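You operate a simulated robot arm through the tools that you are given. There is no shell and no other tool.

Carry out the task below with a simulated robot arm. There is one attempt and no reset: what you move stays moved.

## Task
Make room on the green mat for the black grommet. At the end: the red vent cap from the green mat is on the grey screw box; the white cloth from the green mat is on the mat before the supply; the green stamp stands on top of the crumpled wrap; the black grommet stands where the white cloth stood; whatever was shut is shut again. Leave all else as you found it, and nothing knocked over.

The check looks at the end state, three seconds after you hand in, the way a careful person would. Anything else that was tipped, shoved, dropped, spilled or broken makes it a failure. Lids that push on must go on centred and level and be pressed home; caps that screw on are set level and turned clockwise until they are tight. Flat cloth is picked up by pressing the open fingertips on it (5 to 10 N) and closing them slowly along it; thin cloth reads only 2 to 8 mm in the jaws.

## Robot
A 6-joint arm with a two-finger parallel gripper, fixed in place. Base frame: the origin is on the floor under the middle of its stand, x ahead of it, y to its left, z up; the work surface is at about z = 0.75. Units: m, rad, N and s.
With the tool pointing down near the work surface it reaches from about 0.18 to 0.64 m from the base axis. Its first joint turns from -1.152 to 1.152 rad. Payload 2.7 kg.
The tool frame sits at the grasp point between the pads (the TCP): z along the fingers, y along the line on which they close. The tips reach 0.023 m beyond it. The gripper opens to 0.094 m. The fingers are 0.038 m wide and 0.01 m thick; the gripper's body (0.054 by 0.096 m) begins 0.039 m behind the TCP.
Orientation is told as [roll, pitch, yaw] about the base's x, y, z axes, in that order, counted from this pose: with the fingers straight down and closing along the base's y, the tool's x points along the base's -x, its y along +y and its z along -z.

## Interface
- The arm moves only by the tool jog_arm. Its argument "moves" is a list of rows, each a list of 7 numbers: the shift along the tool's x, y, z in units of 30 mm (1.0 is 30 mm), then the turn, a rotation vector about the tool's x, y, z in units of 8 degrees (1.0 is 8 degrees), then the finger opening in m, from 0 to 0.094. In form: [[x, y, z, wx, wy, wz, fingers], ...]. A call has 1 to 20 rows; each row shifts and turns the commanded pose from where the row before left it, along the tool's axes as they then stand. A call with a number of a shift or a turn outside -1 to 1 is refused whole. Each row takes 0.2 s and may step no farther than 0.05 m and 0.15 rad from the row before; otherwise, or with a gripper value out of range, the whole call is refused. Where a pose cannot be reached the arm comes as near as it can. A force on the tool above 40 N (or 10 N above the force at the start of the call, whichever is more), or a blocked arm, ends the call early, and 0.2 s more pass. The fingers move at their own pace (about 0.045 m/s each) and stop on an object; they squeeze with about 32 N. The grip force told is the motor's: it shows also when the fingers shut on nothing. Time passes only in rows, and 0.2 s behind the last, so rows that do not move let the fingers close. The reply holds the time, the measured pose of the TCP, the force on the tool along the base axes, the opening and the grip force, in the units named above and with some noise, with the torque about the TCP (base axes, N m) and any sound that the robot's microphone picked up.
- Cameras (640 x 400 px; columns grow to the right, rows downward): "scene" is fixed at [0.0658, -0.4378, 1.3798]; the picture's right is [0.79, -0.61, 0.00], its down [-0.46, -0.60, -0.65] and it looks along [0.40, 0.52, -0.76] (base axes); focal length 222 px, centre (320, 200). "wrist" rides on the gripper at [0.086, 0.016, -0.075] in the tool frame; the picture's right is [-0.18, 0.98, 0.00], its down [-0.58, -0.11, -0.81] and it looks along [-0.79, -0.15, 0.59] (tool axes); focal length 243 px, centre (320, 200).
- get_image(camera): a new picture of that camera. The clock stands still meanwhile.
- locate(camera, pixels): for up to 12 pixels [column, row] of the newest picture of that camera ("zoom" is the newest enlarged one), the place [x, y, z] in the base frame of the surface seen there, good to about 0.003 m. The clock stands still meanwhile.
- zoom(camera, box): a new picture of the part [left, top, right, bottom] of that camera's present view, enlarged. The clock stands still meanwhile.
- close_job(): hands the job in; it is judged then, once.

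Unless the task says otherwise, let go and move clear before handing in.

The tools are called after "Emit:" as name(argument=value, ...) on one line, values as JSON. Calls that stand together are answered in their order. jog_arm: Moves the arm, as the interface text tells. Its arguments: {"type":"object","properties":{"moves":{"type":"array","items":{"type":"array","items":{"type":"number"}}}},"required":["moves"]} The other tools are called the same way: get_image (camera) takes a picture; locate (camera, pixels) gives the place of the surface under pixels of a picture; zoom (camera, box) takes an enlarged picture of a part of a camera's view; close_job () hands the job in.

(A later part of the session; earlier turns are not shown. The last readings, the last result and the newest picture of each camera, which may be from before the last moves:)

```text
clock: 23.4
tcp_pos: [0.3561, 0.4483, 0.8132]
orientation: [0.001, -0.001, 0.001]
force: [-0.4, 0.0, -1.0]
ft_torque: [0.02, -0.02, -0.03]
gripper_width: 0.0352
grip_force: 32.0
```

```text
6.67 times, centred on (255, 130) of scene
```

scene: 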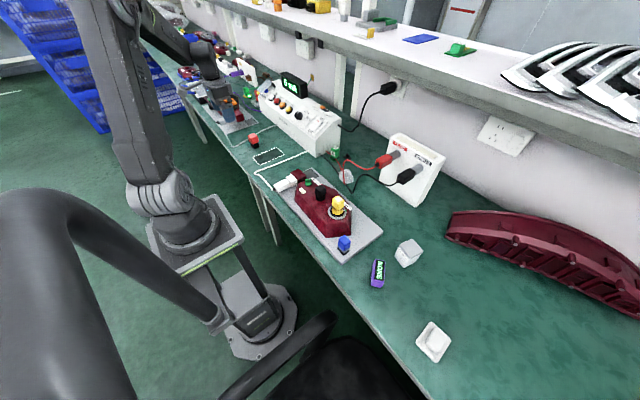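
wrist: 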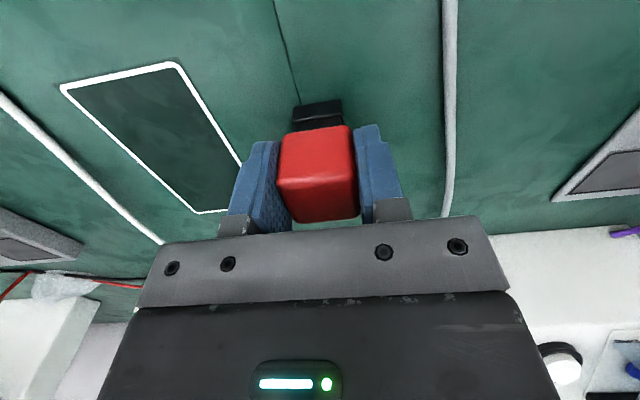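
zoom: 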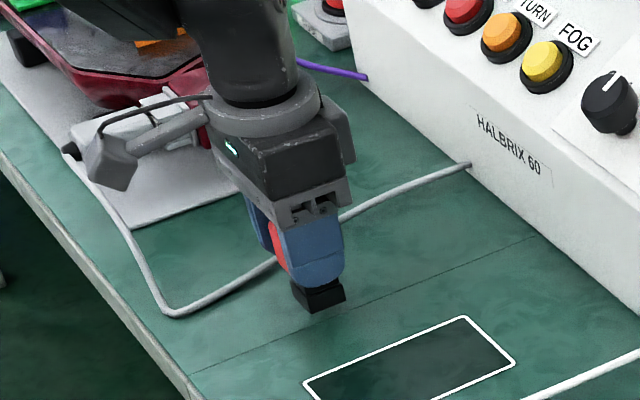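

The whole cap with its neck has come off the bench. I'll raise it to about z 1.0 and carry it across towards the screw box.

Emit:
jog_arm(moves=[[0, 0, -0.5, 0, 0, 0, 0.028], [0, 0, -0.9, 0, 0, 0, 0.028], [0, 0, -0.9, 0, 0, 0, 0.028], [0, 0, -0.9, 0, 0, 0, 0.028], [0, 0, -0.9, 0, 0, 0, 0.028], [0, 0, -0.9, 0, 0, 0, 0.028], [0, 0, -0.9, 0, 0, 0, 0.028], [0, -0.5, 0, 0, 0, 0, 0.028], [0, -1, 0, 0, 0, 0, 0.028], [0, -1, 0, 0, 0, 0, 0.028], [0, -1, 0, 0, 0, 0, 0.028], [0, -1, 0, 0, 0, 0, 0.028], [0, -1, 0, 0, 0, 0, 0.028], [0, -1, 0, 0, 0, 0, 0.028], [0, -1, 0, 0, 0, 0, 0.028], [0, -1, 0, 0, 0, 0, 0.028], [0, -1, 0, 0, 0, 0, 0.028], [0, -1, 0, 0, 0, 0, 0.028]])

Emit:
jog_arm(moves=[[-0.2, -1, 0, 0, 0, 0, 0.028], [-0.2, -1, 0, 0, 0, 0, 0.028], [-0.2, -1, 0, 0, 0, 0, 0.028], [-0.2, -1, 0, 0, 0, 0, 0.028], [-0.2, -1, 0, 0, 0, 0, 0.028], [-0.2, -1, 0, 0, 0, 0, 0.028], [-0.2, -1, 0, 0, 0, 0, 0.028], [-0.2, -1, 0, 0, 0, 0, 0.028], [-0.2, -1, 0, 0, 0, 0, 0.028], [-0.2, -1, 0, 0, 0, 0, 0.028], [-0.2, -1, 0, 0, 0, 0, 0.028], [-0.2, -1, 0, 0, 0, 0, 0.028], [-0.2, -1, 0, 0, 0, 0, 0.028], [-0.2, -1, 0, 0, 0, 0, 0.028]])

Emit:
get_image(camera="wrist")

Emit:
get_image(camera="scene")

```text
clock: 27.2
tcp_pos: [0.3563, 0.1331, 0.9898]
orientation: [0.0, 0.002, 0.0]
force: [-0.4, 0.0, -0.3]
ft_torque: [-0.01, -0.03, 0.02]
gripper_width: 0.0349
grip_force: 32.0
```

```text
clock: 30.2
tcp_pos: [0.4419, -0.2866, 0.9895]
orientation: [0.0, 0.001, -0.002]
force: [0.8, -0.3, 0.1]
ft_torque: [0.0, -0.02, 0.0]
gripper_width: 0.0354
grip_force: 31.6
```

```text
taken
```

wrist: 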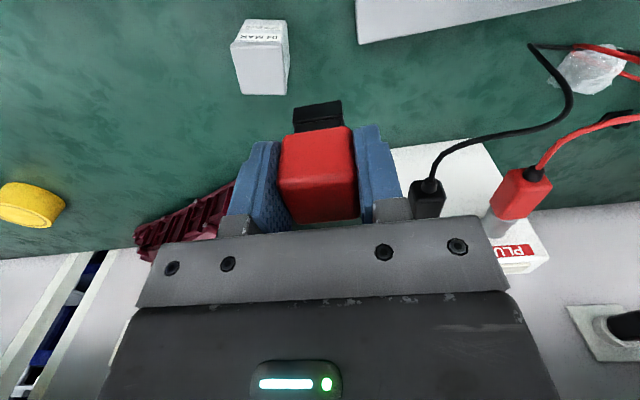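

```text
taken
```

scene: 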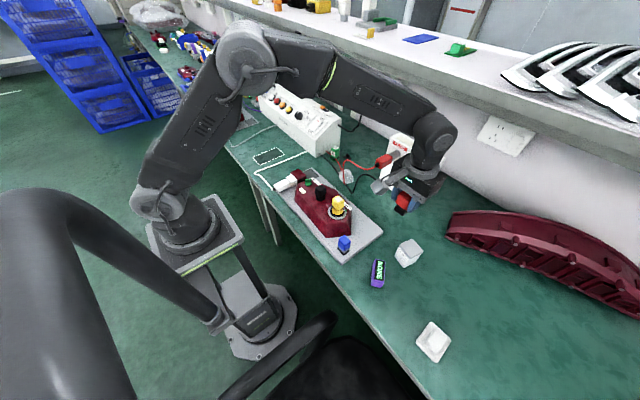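

The cap is held upright and the screw box lid is in view at wrist (262,66). I'll measure the lid once more from this view.

Emit:
zoom(camera="wrist", box=[215, 10, 305, 105])

Emit:
locate(camera="zoom", pixels=[[235, 155], [420, 145], [425, 340], [275, 345], [330, 240], [250, 250], [425, 240], [330, 150], [345, 345]])

```text
4.21 times, centred on (260, 58) of wrist
```

zoom: 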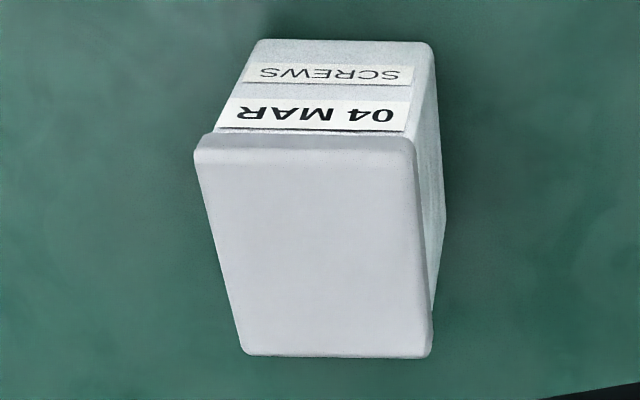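

```text
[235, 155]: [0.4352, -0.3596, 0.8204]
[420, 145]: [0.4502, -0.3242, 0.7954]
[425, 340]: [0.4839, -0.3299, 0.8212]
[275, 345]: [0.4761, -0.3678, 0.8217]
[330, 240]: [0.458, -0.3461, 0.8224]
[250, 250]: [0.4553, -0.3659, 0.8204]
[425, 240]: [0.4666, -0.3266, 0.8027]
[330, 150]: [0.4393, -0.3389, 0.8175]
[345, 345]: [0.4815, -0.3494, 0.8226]
```

The lid centre is about (0.460, -0.348), top z 0.8215. I'll move over it and descend to just above contact.

Emit:
jog_arm(moves=[[-0.19, -0.68, 0, 0, 0, 0, 0.028], [-0.19, -0.68, 0, 0, 0, 0, 0.028], [-0.19, -0.69, 0, 0, 0, 0, 0.028], [0, 0, 0.8, 0, 0, 0, 0.028], [0, 0, 0.8, 0, 0, 0, 0.028], [0, 0, 0.8, 0, 0, 0, 0.028], [0, 0, 0.6, 0, 0, 0, 0.028], [0, 0, 0.3, 0, 0, 0, 0.028]])

Emit:
zoom(camera="scene", box=[370, 180, 450, 280])

Emit:
get_image(camera="wrist")

```text
clock: 32.0
tcp_pos: [0.4584, -0.3484, 0.8906]
orientation: [-0.001, -0.002, 0.0]
force: [0.4, -0.1, -0.8]
ft_torque: [-0.01, 0.0, 0.01]
gripper_width: 0.0351
grip_force: 32.1
```

```text
4.00 times, centred on (410, 230) of scene
```

zoom: 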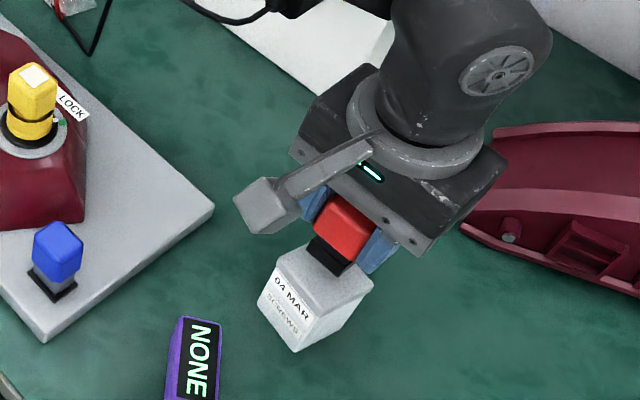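

```text
taken
```

wrist: 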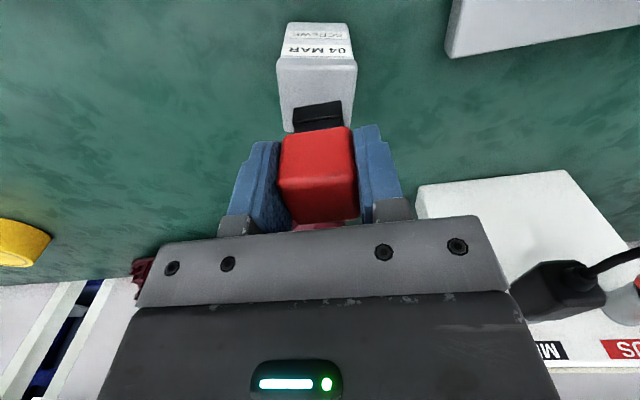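

The neck is over the lid, about 17 mm above it. I'll creep down until a light contact force shows.

Emit:
jog_arm(moves=[[0, 0, 0.2, 0, 0, 0, 0.028], [0, 0, 0.2, 0, 0, 0, 0.028], [0, 0, 0, 0, 0, 0, 0.028]])

Emit:
zoom(camera="wrist", box=[250, 10, 400, 160])

Emit:
zoom(camera="scene", box=[385, 220, 435, 270])

```text
clock: 32.8
tcp_pos: [0.4579, -0.3474, 0.8786]
orientation: [0.0, 0.001, 0.001]
force: [-0.1, -0.3, -0.4]
ft_torque: [0.01, 0.02, 0.01]
gripper_width: 0.0351
grip_force: 32.2
```

```text
2.67 times, centred on (325, 85) of wrist
```

zoom: 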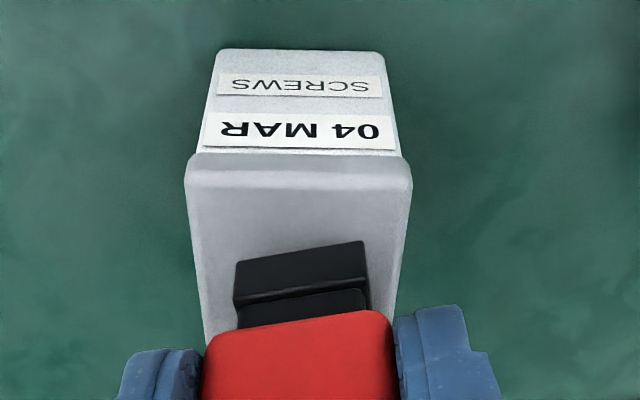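

```text
8.00 times, centred on (410, 245) of scene
```

zoom: 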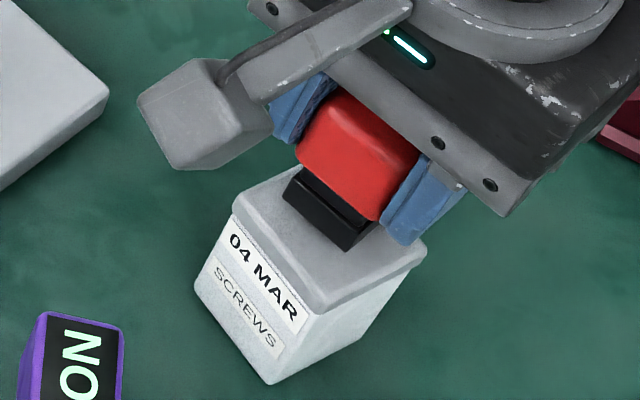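

The neck sits about 5 mm above the lid and is centred sideways; I'll check its fore-aft place by measuring the lid's near edge and the neck's near bottom edge.

Emit:
zoom(camera="wrist", box=[250, 10, 400, 160])

Emit:
locate(camera="zoom", pixels=[[245, 265], [360, 248], [300, 257], [205, 195], [395, 195], [300, 195], [200, 260], [395, 260], [210, 330], [300, 230]])

```text
2.67 times, centred on (325, 85) of wrist
```

zoom: 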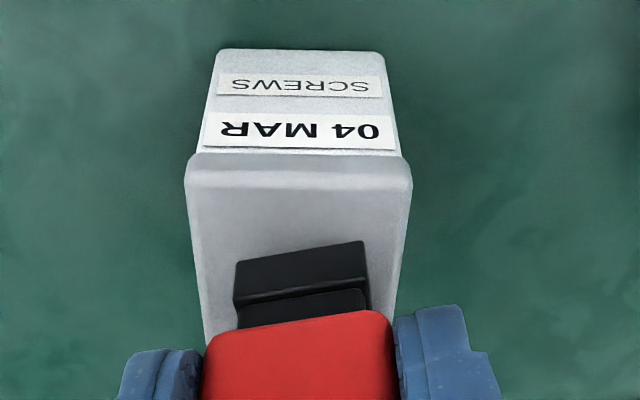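

```text
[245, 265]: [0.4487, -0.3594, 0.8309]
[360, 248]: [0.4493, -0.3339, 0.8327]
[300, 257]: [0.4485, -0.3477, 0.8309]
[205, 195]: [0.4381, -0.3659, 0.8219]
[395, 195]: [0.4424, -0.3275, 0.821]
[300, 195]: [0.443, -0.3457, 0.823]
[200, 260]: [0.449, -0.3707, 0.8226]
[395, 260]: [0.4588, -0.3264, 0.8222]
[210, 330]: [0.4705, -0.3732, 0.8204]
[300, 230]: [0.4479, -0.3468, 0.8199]
```

The neck's near edge is at x 0.4485 against the lid's near edge at 0.440, so it is centred. I'll creep down to contact.

Emit:
jog_arm(moves=[[0, 0, 0.07, 0, 0, 0, 0.028], [0, 0, 0.05, 0, 0, 0, 0.028], [0, 0, 0, 0, 0, 0, 0.028]])

```text
clock: 33.6
tcp_pos: [0.4591, -0.3467, 0.8745]
orientation: [0.002, -0.001, -0.001]
force: [-0.5, 0.2, -0.5]
ft_torque: [-0.04, 0.01, 0.02]
gripper_width: 0.0351
grip_force: 31.9
```

No contact yet at z 0.8745. I'll continue in 1 mm steps.

Emit:
jog_arm(moves=[[0, 0, 0.035, 0, 0, 0, 0.028], [0, 0, 0, 0, 0, 0, 0.028]])

Emit:
jog_arm(moves=[[0, 0, 0.035, 0, 0, 0, 0.028], [0, 0, 0, 0, 0, 0, 0.028]])

```text
clock: 34.2
tcp_pos: [0.4585, -0.3471, 0.8738]
orientation: [-0.002, 0.0, -0.001]
force: [0.3, -0.3, -1.2]
ft_torque: [0.0, -0.02, 0.03]
gripper_width: 0.0351
grip_force: 32.5
```

```text
clock: 34.8
tcp_pos: [0.4566, -0.3483, 0.8726]
orientation: [0.0, 0.0, 0.0]
force: [0.3, -0.5, 0.3]
ft_torque: [0.03, 0.0, 0.0]
gripper_width: 0.035
grip_force: 32.5
```

Emit:
jog_arm(moves=[[0, 0, 0.03, 0, 0, 0, 0.028], [0, 0, 0, 0, 0, 0, 0.028]])

Emit:
zoom(camera="wrist", box=[250, 10, 400, 160])

```text
clock: 35.4
tcp_pos: [0.4578, -0.3486, 0.8738]
orientation: [-0.002, -0.001, -0.001]
force: [-2.0, -0.1, 8.3]
ft_torque: [0.02, 0.12, -0.03]
gripper_width: 0.035
grip_force: 32.3
```

```text
2.67 times, centred on (325, 85) of wrist
```

zoom: 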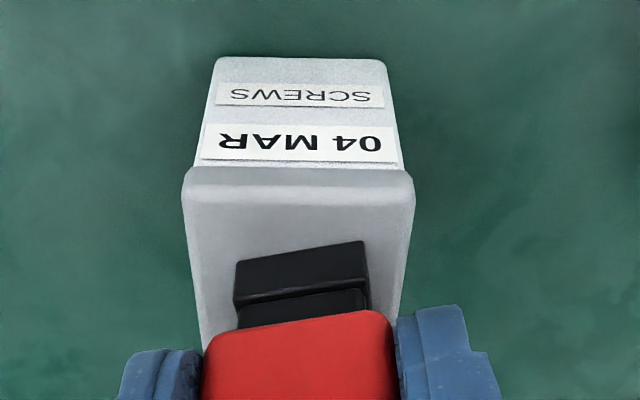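

An 8 N contact shows the neck is resting on the lid. I'll ease off the pressure a touch, open gently, and rise.

Emit:
jog_arm(moves=[[0, 0, -0.015, 0, 0, 0, 0.028], [0, 0, 0, 0, 0, 0, 0.036], [0, 0, 0, 0, 0, 0, 0.042], [0, 0, 0, 0, 0, 0, 0.055], [0, 0, 0, 0, 0, 0, 0.06], [0, 0, 0, 0, 0, 0, 0.06]])

Emit:
zoom(camera="wrist", box=[230, 10, 420, 230])

```text
clock: 36.8
tcp_pos: [0.458, -0.3478, 0.8727]
orientation: [0.001, 0.0, -0.002]
force: [-0.4, -0.3, 0.4]
ft_torque: [-0.02, 0.0, -0.02]
gripper_width: 0.06
grip_force: 0.1
```

```text
1.82 times, centred on (325, 120) of wrist
```

zoom: 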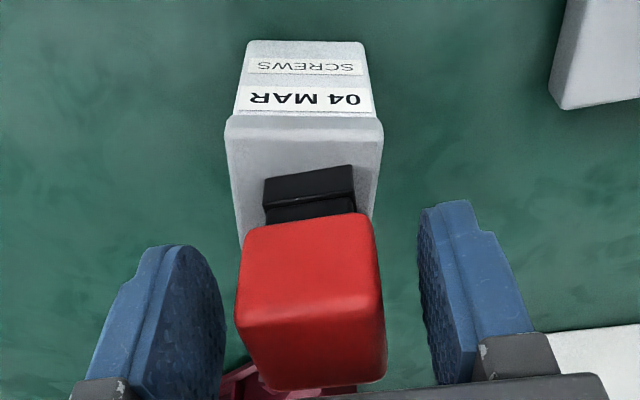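

The cap stands on the lid, released. I'll rise straight up and check with both cameras.

Emit:
jog_arm(moves=[[0, 0, -0.3, 0, 0, 0, 0.06], [0, 0, -0.8, 0, 0, 0, 0.06], [0, 0, -0.9, 0, 0, 0, 0.094], [0, 0, -0.9, 0, 0, 0, 0.094], [0, 0, -0.9, 0, 0, 0, 0.094]])

Emit:
zoom(camera="scene", box=[370, 210, 450, 280])

Emit:
get_image(camera="wrist")

```text
clock: 38.0
tcp_pos: [0.459, -0.3479, 0.9876]
orientation: [0.0, 0.0, 0.001]
force: [-0.2, 0.0, -1.2]
ft_torque: [0.01, 0.03, 0.0]
gripper_width: 0.094
grip_force: 0.1
```

```text
5.71 times, centred on (410, 245) of scene
```

zoom: 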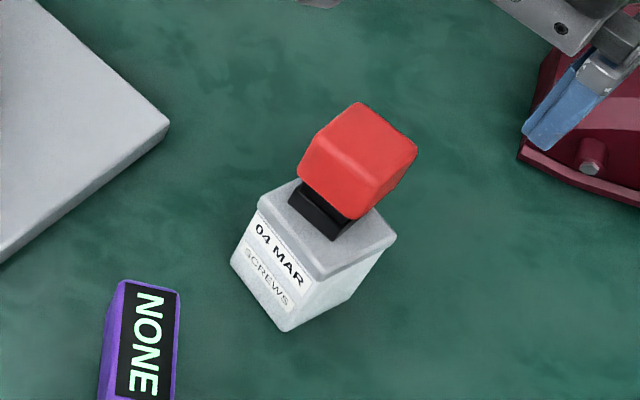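

```text
taken
```

wrist: 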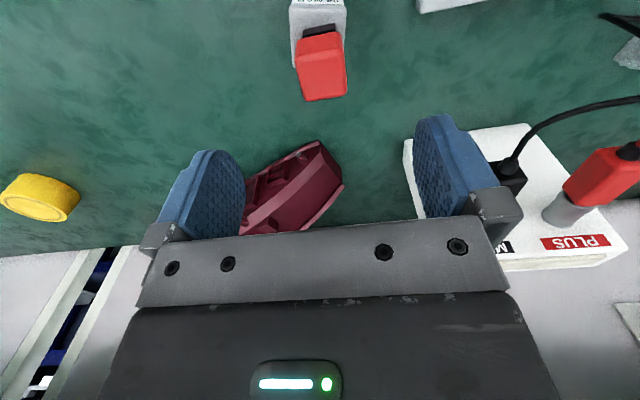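

The red cap stands upright and centred on the screw box lid. Next I'll fly over the white pad at (0.336, -0.532) to look at it from above.

Emit:
jog_arm(moves=[[0.586, -0.876, 0, 0, 0, 0, 0.094], [0.586, -0.876, 0, 0, 0, 0, 0.094], [0.586, -0.876, 0, 0, 0, 0, 0.094], [0.586, -0.876, 0, 0, 0, 0, 0.094], [0.586, -0.876, 0, 0, 0, 0, 0.094], [0.586, -0.876, 0, 0, 0, 0, 0.094], [0.586, -0.876, 0, 0, 0, 0, 0.094], [0, 0, 0.6, 0, 0, 0, 0.094], [0, 0, 0.6, 0, 0, 0, 0.094]])

Emit:
get_image(camera="wrist")

Emit:
get_image(camera="scene")

```text
clock: 40.0
tcp_pos: [0.3355, -0.5317, 0.9503]
orientation: [-0.001, 0.001, 0.0]
force: [0.4, -0.4, -0.7]
ft_torque: [0.0, 0.02, 0.01]
gripper_width: 0.094
grip_force: 0.0
```

```text
taken
```

wrist: 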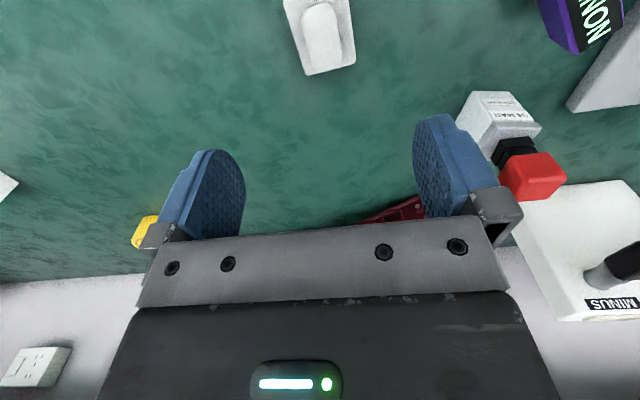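

```text
taken
```

scene: 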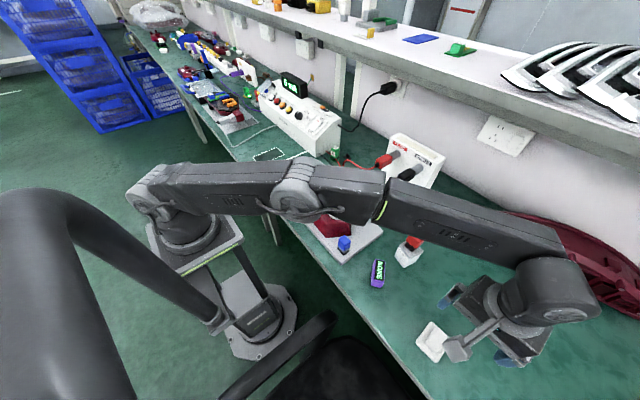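

The pad is at wrist (320,35), nearly square to the view. I'll enlarge and measure its fold.

Emit:
zoom(camera="wrist", box=[270, 0, 370, 80])

Emit:
locate(camera="zoom", pixels=[[300, 30], [260, 190], [290, 340], [370, 320], [440, 290], [340, 200], [250, 170], [385, 150], [325, 345], [180, 100], [420, 60]])

```text
5.00 times, centred on (320, 40) of wrist
```

zoom: 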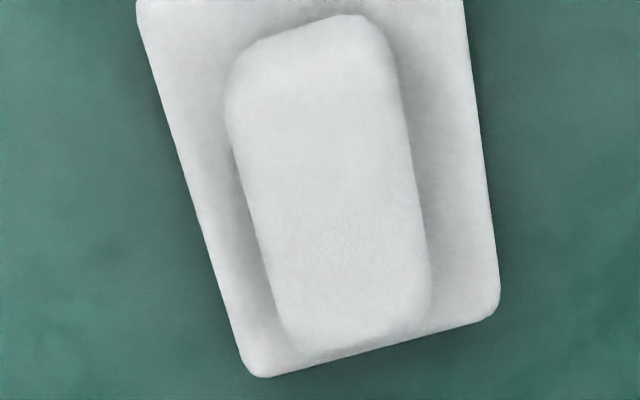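

```text
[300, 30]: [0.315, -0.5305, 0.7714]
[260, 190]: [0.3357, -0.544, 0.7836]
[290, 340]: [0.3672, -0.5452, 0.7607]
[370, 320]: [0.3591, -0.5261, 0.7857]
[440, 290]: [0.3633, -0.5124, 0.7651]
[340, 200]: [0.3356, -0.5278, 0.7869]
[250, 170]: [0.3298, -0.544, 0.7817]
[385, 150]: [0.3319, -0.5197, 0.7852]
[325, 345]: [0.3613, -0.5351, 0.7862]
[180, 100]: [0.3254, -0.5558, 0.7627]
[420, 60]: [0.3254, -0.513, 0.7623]
```

The fold spans about 34 mm across y and 48 mm along x, top z 0.7855, centred (0.337, -0.531), the pad turned about +6°. I'll turn the gripper to match and descend to just above the pad's base layer.

Emit:
jog_arm(moves=[[-0.05, 0.04, 0, 0, 0, 0, 0.094], [0, 0, 0, 0, 0, -0.75, 0.08], [0, 0, 0.8, 0, 0, 0, 0.07], [0, 0, 0.8, 0, 0, 0, 0.07], [0, 0, 0.8, 0, 0, 0, 0.07], [0, 0, 0.8, 0, 0, 0, 0.07], [0, 0, 0.8, 0, 0, 0, 0.07], [0, 0, 0.6, 0, 0, 0, 0.07], [0, 0, 0, 0, 0, 0, 0.07]])

Emit:
get_image(camera="wrist")

Emit:
zoom(camera="scene", box=[390, 280, 490, 380])

```text
clock: 42.0
tcp_pos: [0.3358, -0.53, 0.8105]
orientation: [0.0, -0.001, 0.105]
force: [-0.1, 0.7, 0.0]
ft_torque: [-0.02, 0.0, 0.0]
gripper_width: 0.0699
grip_force: 0.0
```

```text
taken
```

wrist: 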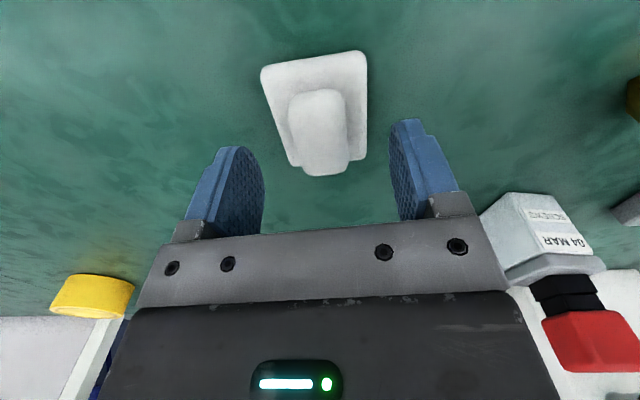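

```text
4.00 times, centred on (440, 330) of scene
```

zoom: 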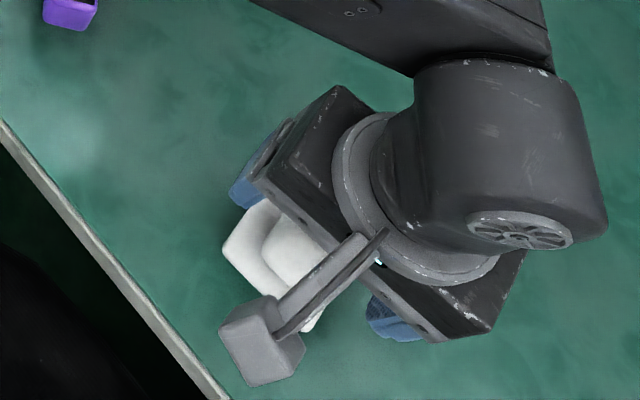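

The pad lies centred between the open fingers. I'll measure its corners in this clear view for the record, then go down the last 22 mm.

Emit:
zoom(camera="wrist", box=[240, 40, 400, 190])

Emit:
locate(camera="wrist", pixels=[[264, 72], [362, 55], [365, 156], [293, 160], [268, 69], [310, 62], [290, 110], [348, 110], [320, 95], [320, 165], [345, 160], [302, 165]])

```text
2.67 times, centred on (320, 115) of wrist
```

zoom: 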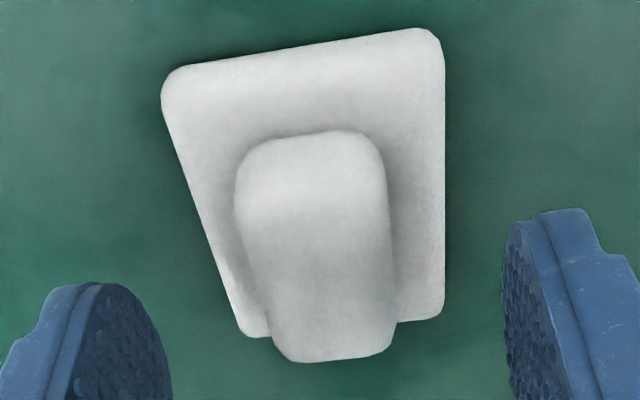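

```text
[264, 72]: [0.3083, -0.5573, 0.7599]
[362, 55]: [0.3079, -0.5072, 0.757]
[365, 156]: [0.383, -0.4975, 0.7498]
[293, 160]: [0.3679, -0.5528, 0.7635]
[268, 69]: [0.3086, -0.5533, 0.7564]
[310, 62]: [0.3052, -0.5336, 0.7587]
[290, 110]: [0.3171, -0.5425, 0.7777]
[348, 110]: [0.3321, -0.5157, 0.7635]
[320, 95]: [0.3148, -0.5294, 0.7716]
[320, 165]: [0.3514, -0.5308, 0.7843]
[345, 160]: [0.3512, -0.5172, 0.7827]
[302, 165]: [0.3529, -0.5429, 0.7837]
```

The pad's centre is confirmed at about (0.337, -0.531). I'll descend 22 mm and close the fingers on the fold.

Emit:
jog_arm(moves=[[0, 0, 0.4, 0, 0, 0, 0.07], [0, 0, 0.33, 0, 0, 0, 0.07], [0, 0, 0, 0, 0, 0, 0.07]])

Emit:
jog_arm(moves=[[0, 0, 0, 0, 0, 0, 0.055], [0, 0, 0, 0, 0, 0, 0.045], [0, 0, 0, 0, 0, 0, 0.04], [0, 0, 0, 0, 0, 0, 0.035], [0, 0, 0, 0, 0, 0, 0.03], [0, 0, 0, 0, 0, 0, 0.026], [0, 0, 0, 0, 0, 0, 0.026]])

Emit:
get_image(camera="wrist")

```text
clock: 42.8
tcp_pos: [0.3365, -0.5299, 0.7898]
orientation: [0.0, 0.0, 0.106]
force: [-0.6, 0.8, -0.2]
ft_torque: [0.0, 0.0, -0.02]
gripper_width: 0.0698
grip_force: 0.1
```

```text
clock: 44.4
tcp_pos: [0.3354, -0.5306, 0.7909]
orientation: [0.001, -0.001, 0.105]
force: [0.5, 0.3, 1.3]
ft_torque: [0.0, 0.0, 0.03]
gripper_width: 0.0289
grip_force: 32.0
```

```text
taken
```

wrist: 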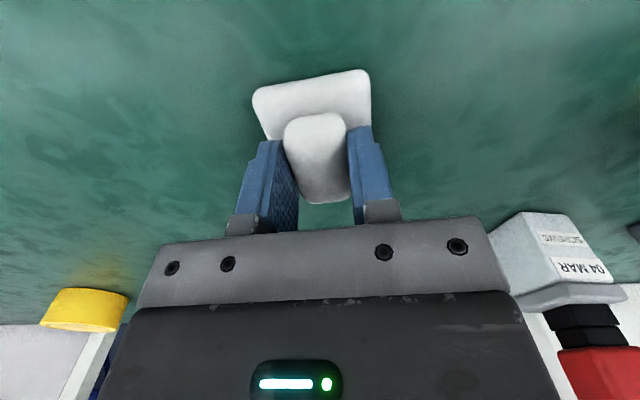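

The fold is held at 29 mm with 32 N. I'll lift 12 mm and check.

Emit:
jog_arm(moves=[[0, 0, -0.1, 0, 0, 0, 0.022], [0, 0, -0.15, 0, 0, 0, 0.022], [0, 0, -0.15, 0, 0, 0, 0.022], [0, 0, -0.3, 0, 0, 0, 0.022]])

Emit:
zoom(camera="wrist", box=[220, 40, 420, 230])

Emit:
zoom(camera="scene", box=[390, 280, 490, 380])

```text
clock: 45.4
tcp_pos: [0.3359, -0.5298, 0.8118]
orientation: [0.001, 0.001, 0.104]
force: [-0.2, -0.2, 0.1]
ft_torque: [0.0, -0.02, -0.03]
gripper_width: 0.0291
grip_force: 31.8
```

```text
2.11 times, centred on (320, 135) of wrist
```

zoom: 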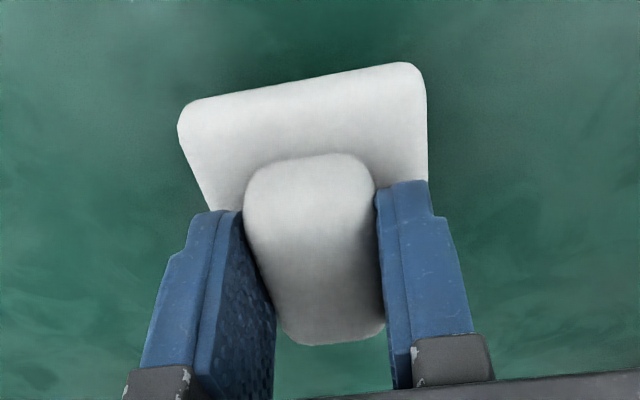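

```text
4.00 times, centred on (440, 330) of scene
```

zoom: 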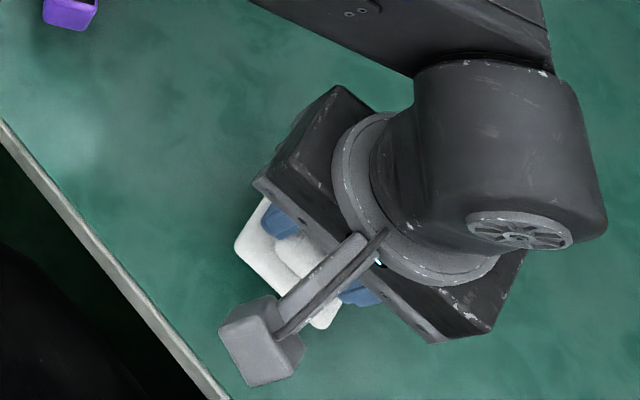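

The whole pad lifts cleanly as one piece. I'll raise it to about z 1.0, square it up, and carry it to the outlined mat.

Emit:
jog_arm(moves=[[0, 0, -0.9, 0, 0, 0, 0.022], [0, 0, -0.9, 0, 0, 0, 0.022], [0, 0, -0.9, 0, 0, 0, 0.022], [0, 0, -0.9, 0, 0, 0, 0.022], [0, 0, -0.9, 0, 0, 0, 0.022], [0, 0, -0.9, 0, 0, 0, 0.022], [0, 0, -0.9, 0, 0, 0, 0.022], [0, 0, 0, 0, 0, 0.75, 0.022], [0, 0.6, 0, 0, 0, 0, 0.022], [0, 1, 0, 0, 0, 0, 0.022], [0, 1, 0, 0, 0, 0, 0.022], [0, 1, 0, 0, 0, 0, 0.022], [0, 1, 0, 0, 0, 0, 0.022], [0, 1, 0, 0, 0, 0, 0.022], [0, 1, 0, 0, 0, 0, 0.022], [0, 1, 0, 0, 0, 0, 0.022], [0, 1, 0, 0, 0, 0, 0.022], [0, 1, 0, 0, 0, 0, 0.022], [0, 1, 0, 0, 0, 0, 0.022], [0, 1, 0, 0, 0, 0, 0.022]])

Emit:
jog_arm(moves=[[-0.07, 1, 0, 0, 0, 0, 0.022], [-0.07, 1, 0, 0, 0, 0, 0.022], [-0.07, 1, 0, 0, 0, 0, 0.022], [-0.07, 1, 0, 0, 0, 0, 0.022], [-0.07, 1, 0, 0, 0, 0, 0.022], [-0.07, 1, 0, 0, 0, 0, 0.022], [-0.07, 1, 0, 0, 0, 0, 0.022], [-0.07, 1, 0, 0, 0, 0, 0.022], [-0.07, 1, 0, 0, 0, 0, 0.022], [-0.07, 1, 0, 0, 0, 0, 0.022], [-0.07, 1, 0, 0, 0, 0, 0.022], [-0.07, 1, 0, 0, 0, 0, 0.022], [-0.07, 1, 0, 0, 0, 0, 0.022], [-0.07, 1, 0, 0, 0, 0, 0.022], [-0.07, 1, 0, 0, 0, 0, 0.022], [-0.07, 1, 0, 0, 0, 0, 0.022], [-0.07, 1, 0, 0, 0, 0, 0.022]])

Emit:
get_image(camera="wrist")

Emit:
get_image(camera="scene")

```text
clock: 49.6
tcp_pos: [0.3375, -0.1812, 1.001]
orientation: [0.0, 0.002, 0.0]
force: [-0.3, -0.1, -0.7]
ft_torque: [-0.02, 0.02, 0.0]
gripper_width: 0.029
grip_force: 31.9
```

```text
clock: 53.2
tcp_pos: [0.3719, 0.3288, 1.0012]
orientation: [0.0, 0.001, 0.0]
force: [-0.3, 0.1, -0.9]
ft_torque: [0.02, 0.02, 0.0]
gripper_width: 0.0291
grip_force: 31.8
```

```text
taken
```

wrist: 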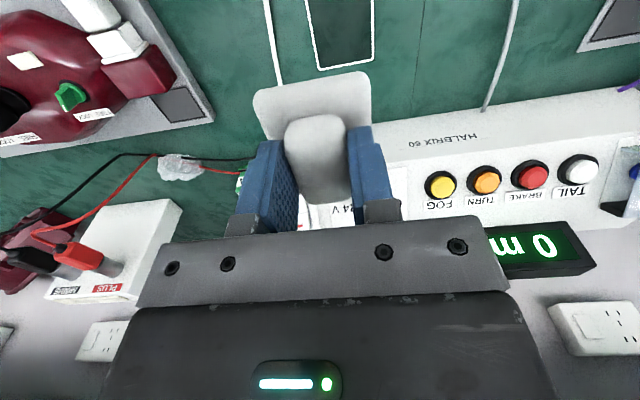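

```text
taken
```

scene: 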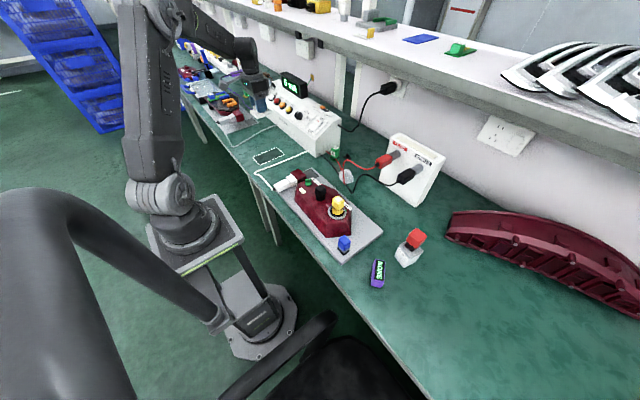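

The pad is held and the mat is clear at scene (269,157). I'll measure the mat outline once more from the scene.

Emit:
zoom(camera="scene", box=[240, 135, 300, 180])

Emit:
locate(camera="zoom", pixels=[[142, 200], [198, 265], [440, 172], [367, 118], [290, 190], [170, 232], [320, 218], [405, 145], [250, 155]])

```text
8.89 times, centred on (270, 158) of scene
```

zoom: 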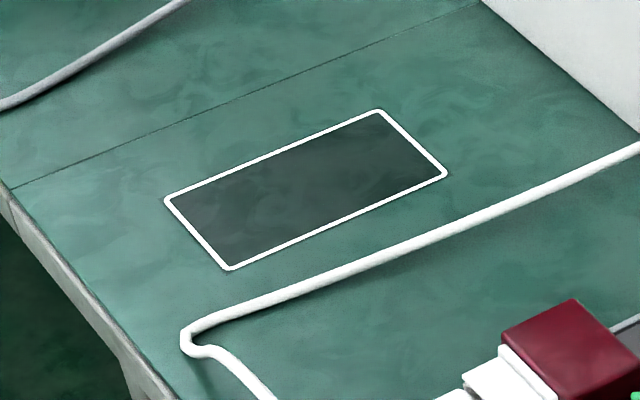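

```text
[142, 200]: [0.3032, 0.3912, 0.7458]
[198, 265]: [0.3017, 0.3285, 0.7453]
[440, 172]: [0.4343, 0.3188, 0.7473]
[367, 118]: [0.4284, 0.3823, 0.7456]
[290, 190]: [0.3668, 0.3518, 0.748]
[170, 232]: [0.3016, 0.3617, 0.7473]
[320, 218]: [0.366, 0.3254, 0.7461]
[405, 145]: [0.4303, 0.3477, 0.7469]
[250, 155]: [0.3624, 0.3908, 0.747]
```

The mat centre is about (0.375, 0.350). I'll move over it and descend to about 9 mm above the mat.

Emit:
jog_arm(moves=[[-0.07, 0.72, 0, 0, 0, 0, 0.022], [0, 0, 0.9, 0, 0, 0, 0.022], [0, 0, 0.9, 0, 0, 0, 0.022], [0, 0, 0.9, 0, 0, 0, 0.022], [0, 0, 0.9, 0, 0, 0, 0.022], [0, 0, 0.9, 0, 0, 0, 0.022], [0, 0, 0.9, 0, 0, 0, 0.022], [0, 0, 0.7, 0, 0, 0, 0.022], [0, 0, 0.4, 0, 0, 0, 0.022], [0, 0, 0.2, 0, 0, 0, 0.022], [0, 0, 0, 0, 0, 0, 0.022]])

Emit:
get_image(camera="wrist")

Emit:
zoom(camera="scene", box=[230, 110, 310, 180])

```text
clock: 55.6
tcp_pos: [0.3748, 0.3495, 0.8001]
orientation: [0.001, 0.0, 0.002]
force: [-0.2, 0.5, -0.9]
ft_torque: [0.02, 0.0, 0.01]
gripper_width: 0.0291
grip_force: 32.0
```

```text
taken
```

wrist: 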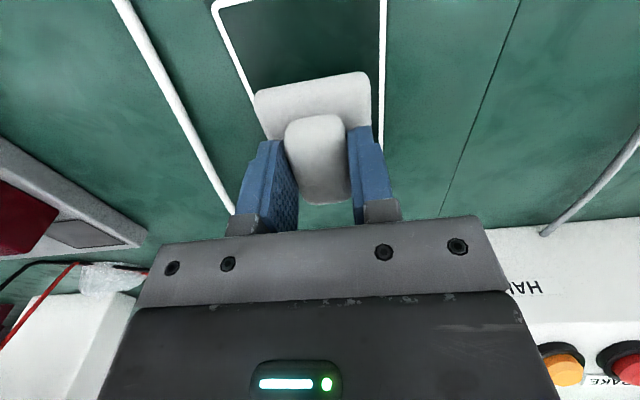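

```text
5.71 times, centred on (270, 145) of scene
```

zoom: 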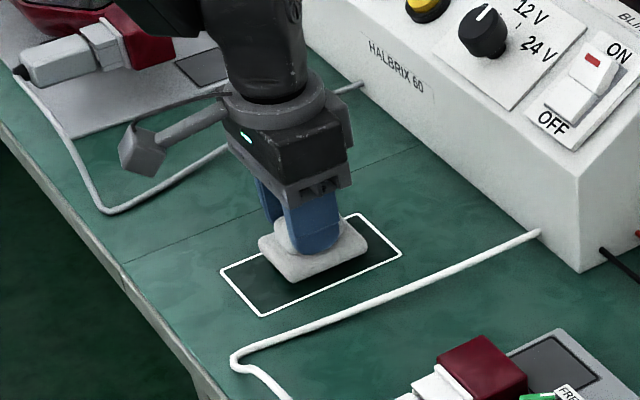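

The pad is centred over the mat, about 9 mm above it. I'll creep down to contact.

Emit:
jog_arm(moves=[[0, 0, 0.15, 0, 0, 0, 0.022], [0, 0, 0.07, 0, 0, 0, 0.022], [0, 0, 0, 0, 0, 0, 0.022]])

Emit:
jog_arm(moves=[[0, 0, 0.05, 0, 0, 0, 0.022], [0, 0, 0, 0, 0, 0, 0.022]])

```text
clock: 56.4
tcp_pos: [0.3745, 0.3497, 0.7934]
orientation: [-0.001, 0.0, 0.0]
force: [0.4, 0.1, -0.1]
ft_torque: [-0.03, -0.05, -0.01]
gripper_width: 0.0287
grip_force: 31.8
```

```text
clock: 57.0
tcp_pos: [0.3736, 0.35, 0.7919]
orientation: [0.0, 0.0, 0.0]
force: [0.3, -0.3, -0.5]
ft_torque: [0.0, -0.04, 0.02]
gripper_width: 0.0292
grip_force: 32.4
```

Emit:
jog_arm(moves=[[0, 0, 0.04, 0, 0, 0, 0.022], [0, 0, 0, 0, 0, 0, 0.022]])

Emit:
jog_arm(moves=[[0, 0, 0.03, 0, 0, 0, 0.022], [0, 0, 0, 0, 0, 0, 0.022]])

```text
clock: 57.6
tcp_pos: [0.3732, 0.348, 0.7907]
orientation: [-0.001, -0.001, -0.001]
force: [0.6, 0.4, -0.8]
ft_torque: [0.0, 0.01, -0.01]
gripper_width: 0.0292
grip_force: 32.4
```

```text
clock: 58.2
tcp_pos: [0.3738, 0.3486, 0.7908]
orientation: [0.001, 0.0, 0.001]
force: [-4.0, -2.8, 10.7]
ft_torque: [-0.13, 0.07, -0.02]
gripper_width: 0.0288
grip_force: 31.9
```

The contact force of about 10 N shows the pad is on the mat at z 0.791. I'll ease off slightly, open, and rise.

Emit:
jog_arm(moves=[[0, 0, -0.015, 0, 0, 0, 0.022], [0, 0, 0, 0, 0, 0, 0.03], [0, 0, 0, 0, 0, 0, 0.038], [0, 0, 0, 0, 0, 0, 0.05], [0, 0, 0, 0, 0, 0, 0.055], [0, 0, -0.3, 0, 0, 0, 0.055], [0, 0, -0.8, 0, 0, 0, 0.055], [0, 0, -0.9, 0, 0, 0, 0.07], [0, 0, -0.9, 0, 0, 0, 0.07], [0, 0, -0.9, 0, 0, 0, 0.07], [0, 0, -0.9, 0, 0, 0, 0.07], [0, 0, -0.9, 0, 0, 0, 0.07], [0, 0, -0.9, 0, 0, 0, 0.07]])

Emit:
get_image(camera="wrist")

Emit:
zoom(camera="scene", box=[230, 110, 310, 180])

```text
clock: 61.0
tcp_pos: [0.374, 0.3487, 0.9852]
orientation: [0.0, 0.001, 0.001]
force: [-0.1, -0.2, 0.7]
ft_torque: [-0.02, 0.01, 0.0]
gripper_width: 0.0701
grip_force: 0.0
```

```text
taken
```

wrist: 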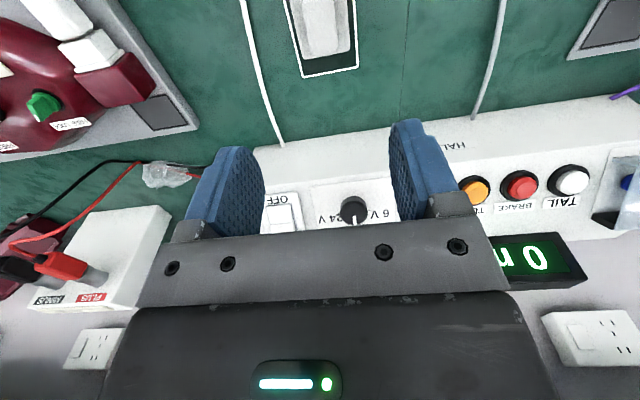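

```text
5.71 times, centred on (270, 145) of scene
```

zoom: 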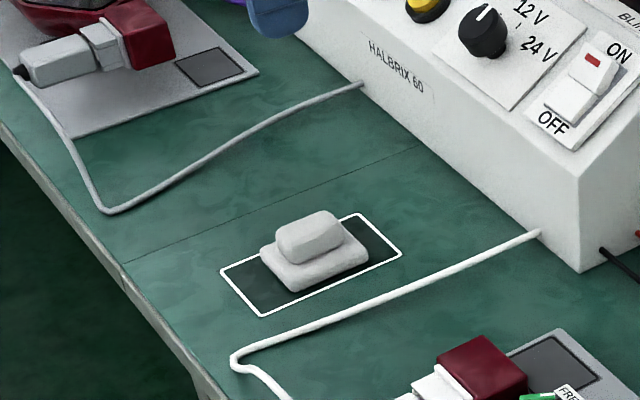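

The pad sits squarely inside the outlined mat. Next I'll go back towards the stamp and grommet for a closer look, keeping high.

Emit:
jog_arm(moves=[[0, -0.97, -0.05, 0, 0, 0, 0.07], [0, -0.97, -0.05, 0, 0, 0, 0.07], [0, -0.97, -0.05, 0, 0, 0, 0.07], [0, -0.97, -0.05, 0, 0, 0, 0.07], [0, -0.97, -0.05, 0, 0, 0, 0.07], [0, -0.97, -0.05, 0, 0, 0, 0.07], [0, -0.97, -0.05, 0, 0, 0, 0.07], [0, -0.97, -0.05, 0, 0, 0, 0.07], [0, -0.97, -0.05, 0, 0, 0, 0.07], [0, -0.97, -0.05, 0, 0, 0, 0.07], [-0.9, 0, 0.2, 0, 0, 0, 0.07], [-0.9, 0, 0.2, 0, 0, 0, 0.07], [-0.9, 0, 0.2, 0, 0, 0, 0.07], [-0.9, 0, 0.2, 0, 0, 0, 0.07], [-0.9, 0, 0.2, 0, 0, 0, 0.07], [-0.9, 0, 0.2, 0, 0, 0, 0.07]])

Emit:
get_image(camera="wrist")

Emit:
locate(camera="scene", pixels=[[398, 137], [412, 147], [435, 160], [442, 168], [417, 205], [383, 162], [405, 176], [330, 125], [338, 150], [322, 158]])

```text
clock: 64.4
tcp_pos: [0.5372, 0.0566, 0.9643]
orientation: [0.0, -0.001, 0.0]
force: [0.4, 0.7, 0.2]
ft_torque: [0.01, -0.02, 0.01]
gripper_width: 0.07
grip_force: 0.0
```

```text
taken
```

wrist: 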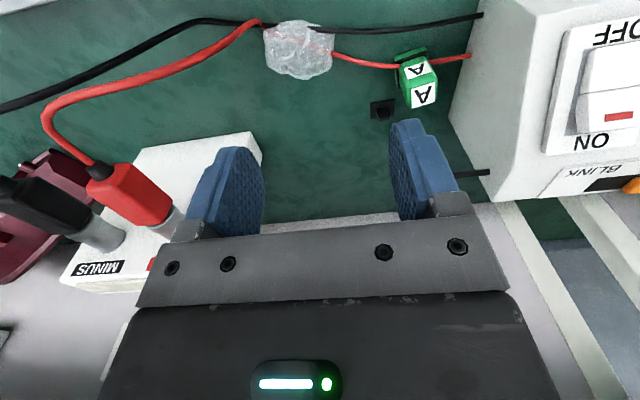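

```text
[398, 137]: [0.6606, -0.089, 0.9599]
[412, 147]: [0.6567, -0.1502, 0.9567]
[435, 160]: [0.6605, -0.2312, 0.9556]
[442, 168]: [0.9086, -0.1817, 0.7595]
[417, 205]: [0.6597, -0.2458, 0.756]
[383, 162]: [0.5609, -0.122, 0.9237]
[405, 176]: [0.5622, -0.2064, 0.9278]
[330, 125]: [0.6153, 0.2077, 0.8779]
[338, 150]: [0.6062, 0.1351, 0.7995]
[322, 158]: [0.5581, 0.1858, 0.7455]
```

The clamp board stands tall (z up to 0.96) at x 0.66, y below -0.06, with clamps reaching out to x 0.56, so I must keep clear of it; the supply's side is at y about 0.19. I'll lower a bit with a slight turn to look at the stamp and grommet closer.

Emit:
jog_arm(moves=[[0, -0.5, 0.6, 0, 0, 0, 0.07], [0, -0.4, 0.6, 0, 0, 0, 0.07], [0, 0, 0.6, 0, 0, 0, 0.07], [0, 0, 0.6, 0, 0, 0, 0.07], [0, 0, 0, 0, 0, -1, 0.07], [0, 0, 0, 0, 0, -1, 0.07]])

Emit:
get_image(camera="wrist")

Emit:
zoom(camera="wrist", box=[300, 40, 460, 160])

```text
clock: 65.8
tcp_pos: [0.5352, 0.0311, 0.8917]
orientation: [0.0, 0.001, 0.282]
force: [0.1, -0.6, 0.1]
ft_torque: [0.03, 0.03, 0.01]
gripper_width: 0.07
grip_force: 0.0
```

```text
taken
```

wrist: 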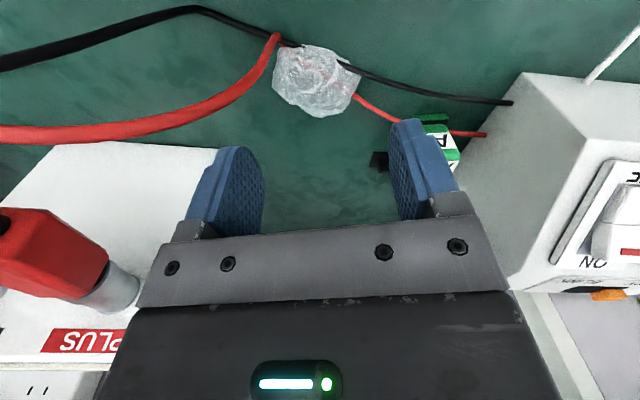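

```text
3.33 times, centred on (380, 100) of wrist
```

zoom: 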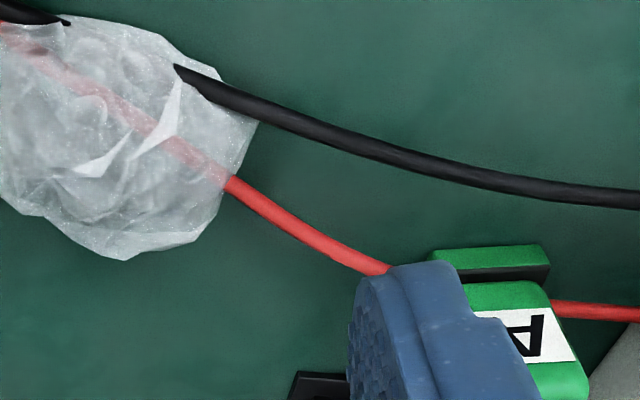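

The right finger hides the stamp and grommet. I'll turn a further 16° so they come between the fingers.

Emit:
jog_arm(moves=[[0, 0, 0, 0, 0, -1, 0.094], [0, 0, 0, 0, 0, -1, 0.094]])

Emit:
get_image(camera="wrist")

Emit:
zoom(camera="wrist", box=[250, 80, 410, 200])

```text
clock: 66.4
tcp_pos: [0.536, 0.0304, 0.8916]
orientation: [0.0, 0.001, 0.563]
force: [0.2, -0.1, 0.9]
ft_torque: [0.02, 0.02, -0.01]
gripper_width: 0.0937
grip_force: 0.0
```

```text
taken
```

wrist: 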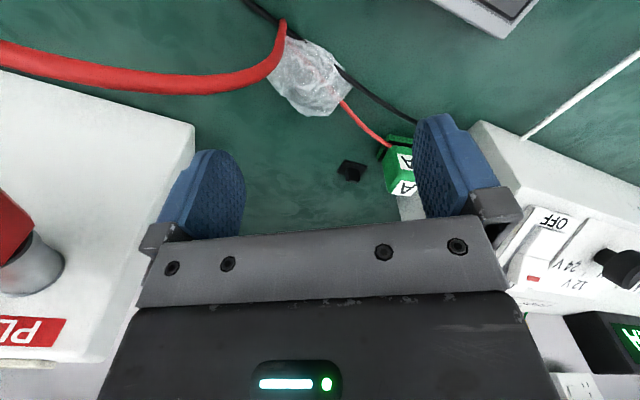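

```text
3.33 times, centred on (330, 140) of wrist
```

zoom: 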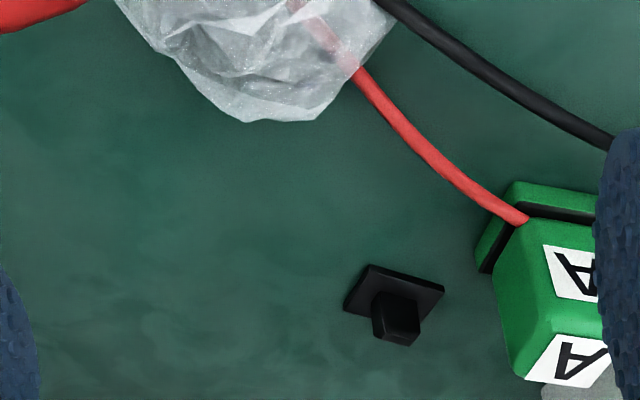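

The grommet is now clear at wrist (352,172), a flat plate with a stub, and the stamp at (400,165). I'll enlarge and measure both.

Emit:
zoom(camera="wrist", box=[325, 150, 385, 195])

Emit:
locate(camera="zoom", pixels=[[220, 90], [425, 160], [130, 210], [400, 245], [270, 190], [375, 220], [290, 290], [350, 310], [250, 230], [310, 250], [300, 120]])

Emit:
zoom(camera="wrist", box=[365, 125, 445, 205])

Emit:
locate(camera="wrist", pixels=[[390, 133], [377, 152], [383, 146], [393, 150], [386, 158], [404, 163], [390, 190], [404, 188], [405, 145], [414, 137]])

```text
8.89 times, centred on (355, 172) of wrist
```

zoom: 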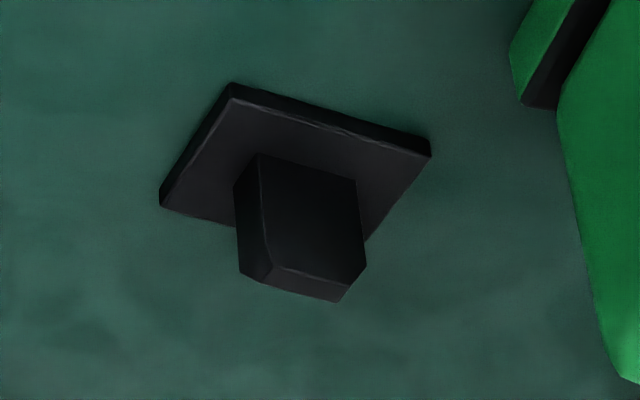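

```text
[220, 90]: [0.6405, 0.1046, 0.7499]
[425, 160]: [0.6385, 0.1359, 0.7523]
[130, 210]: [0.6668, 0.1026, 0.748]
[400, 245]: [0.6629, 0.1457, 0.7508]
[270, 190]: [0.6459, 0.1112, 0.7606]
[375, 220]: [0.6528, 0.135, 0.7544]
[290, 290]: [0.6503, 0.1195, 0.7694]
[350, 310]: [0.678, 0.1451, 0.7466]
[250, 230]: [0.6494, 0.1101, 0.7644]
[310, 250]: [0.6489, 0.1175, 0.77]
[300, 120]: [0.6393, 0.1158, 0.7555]
```

```text
5.00 times, centred on (405, 165) of wrist
```

zoom: 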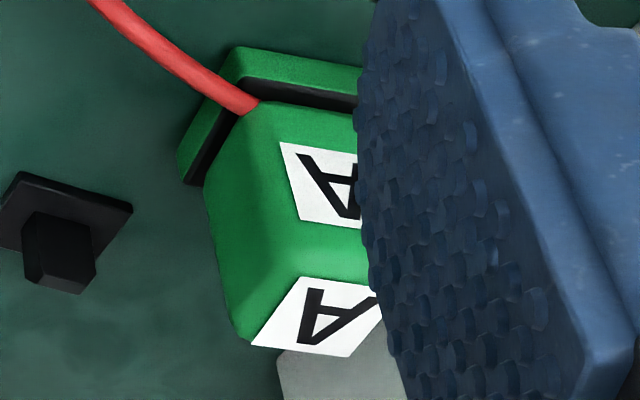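

```text
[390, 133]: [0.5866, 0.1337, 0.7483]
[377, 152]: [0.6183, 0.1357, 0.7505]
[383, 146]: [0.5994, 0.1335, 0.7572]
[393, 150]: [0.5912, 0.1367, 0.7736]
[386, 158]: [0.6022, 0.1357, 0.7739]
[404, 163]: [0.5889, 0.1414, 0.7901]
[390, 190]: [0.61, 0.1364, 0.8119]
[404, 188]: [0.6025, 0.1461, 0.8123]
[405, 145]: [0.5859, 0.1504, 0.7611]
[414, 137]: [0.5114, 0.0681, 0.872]
```

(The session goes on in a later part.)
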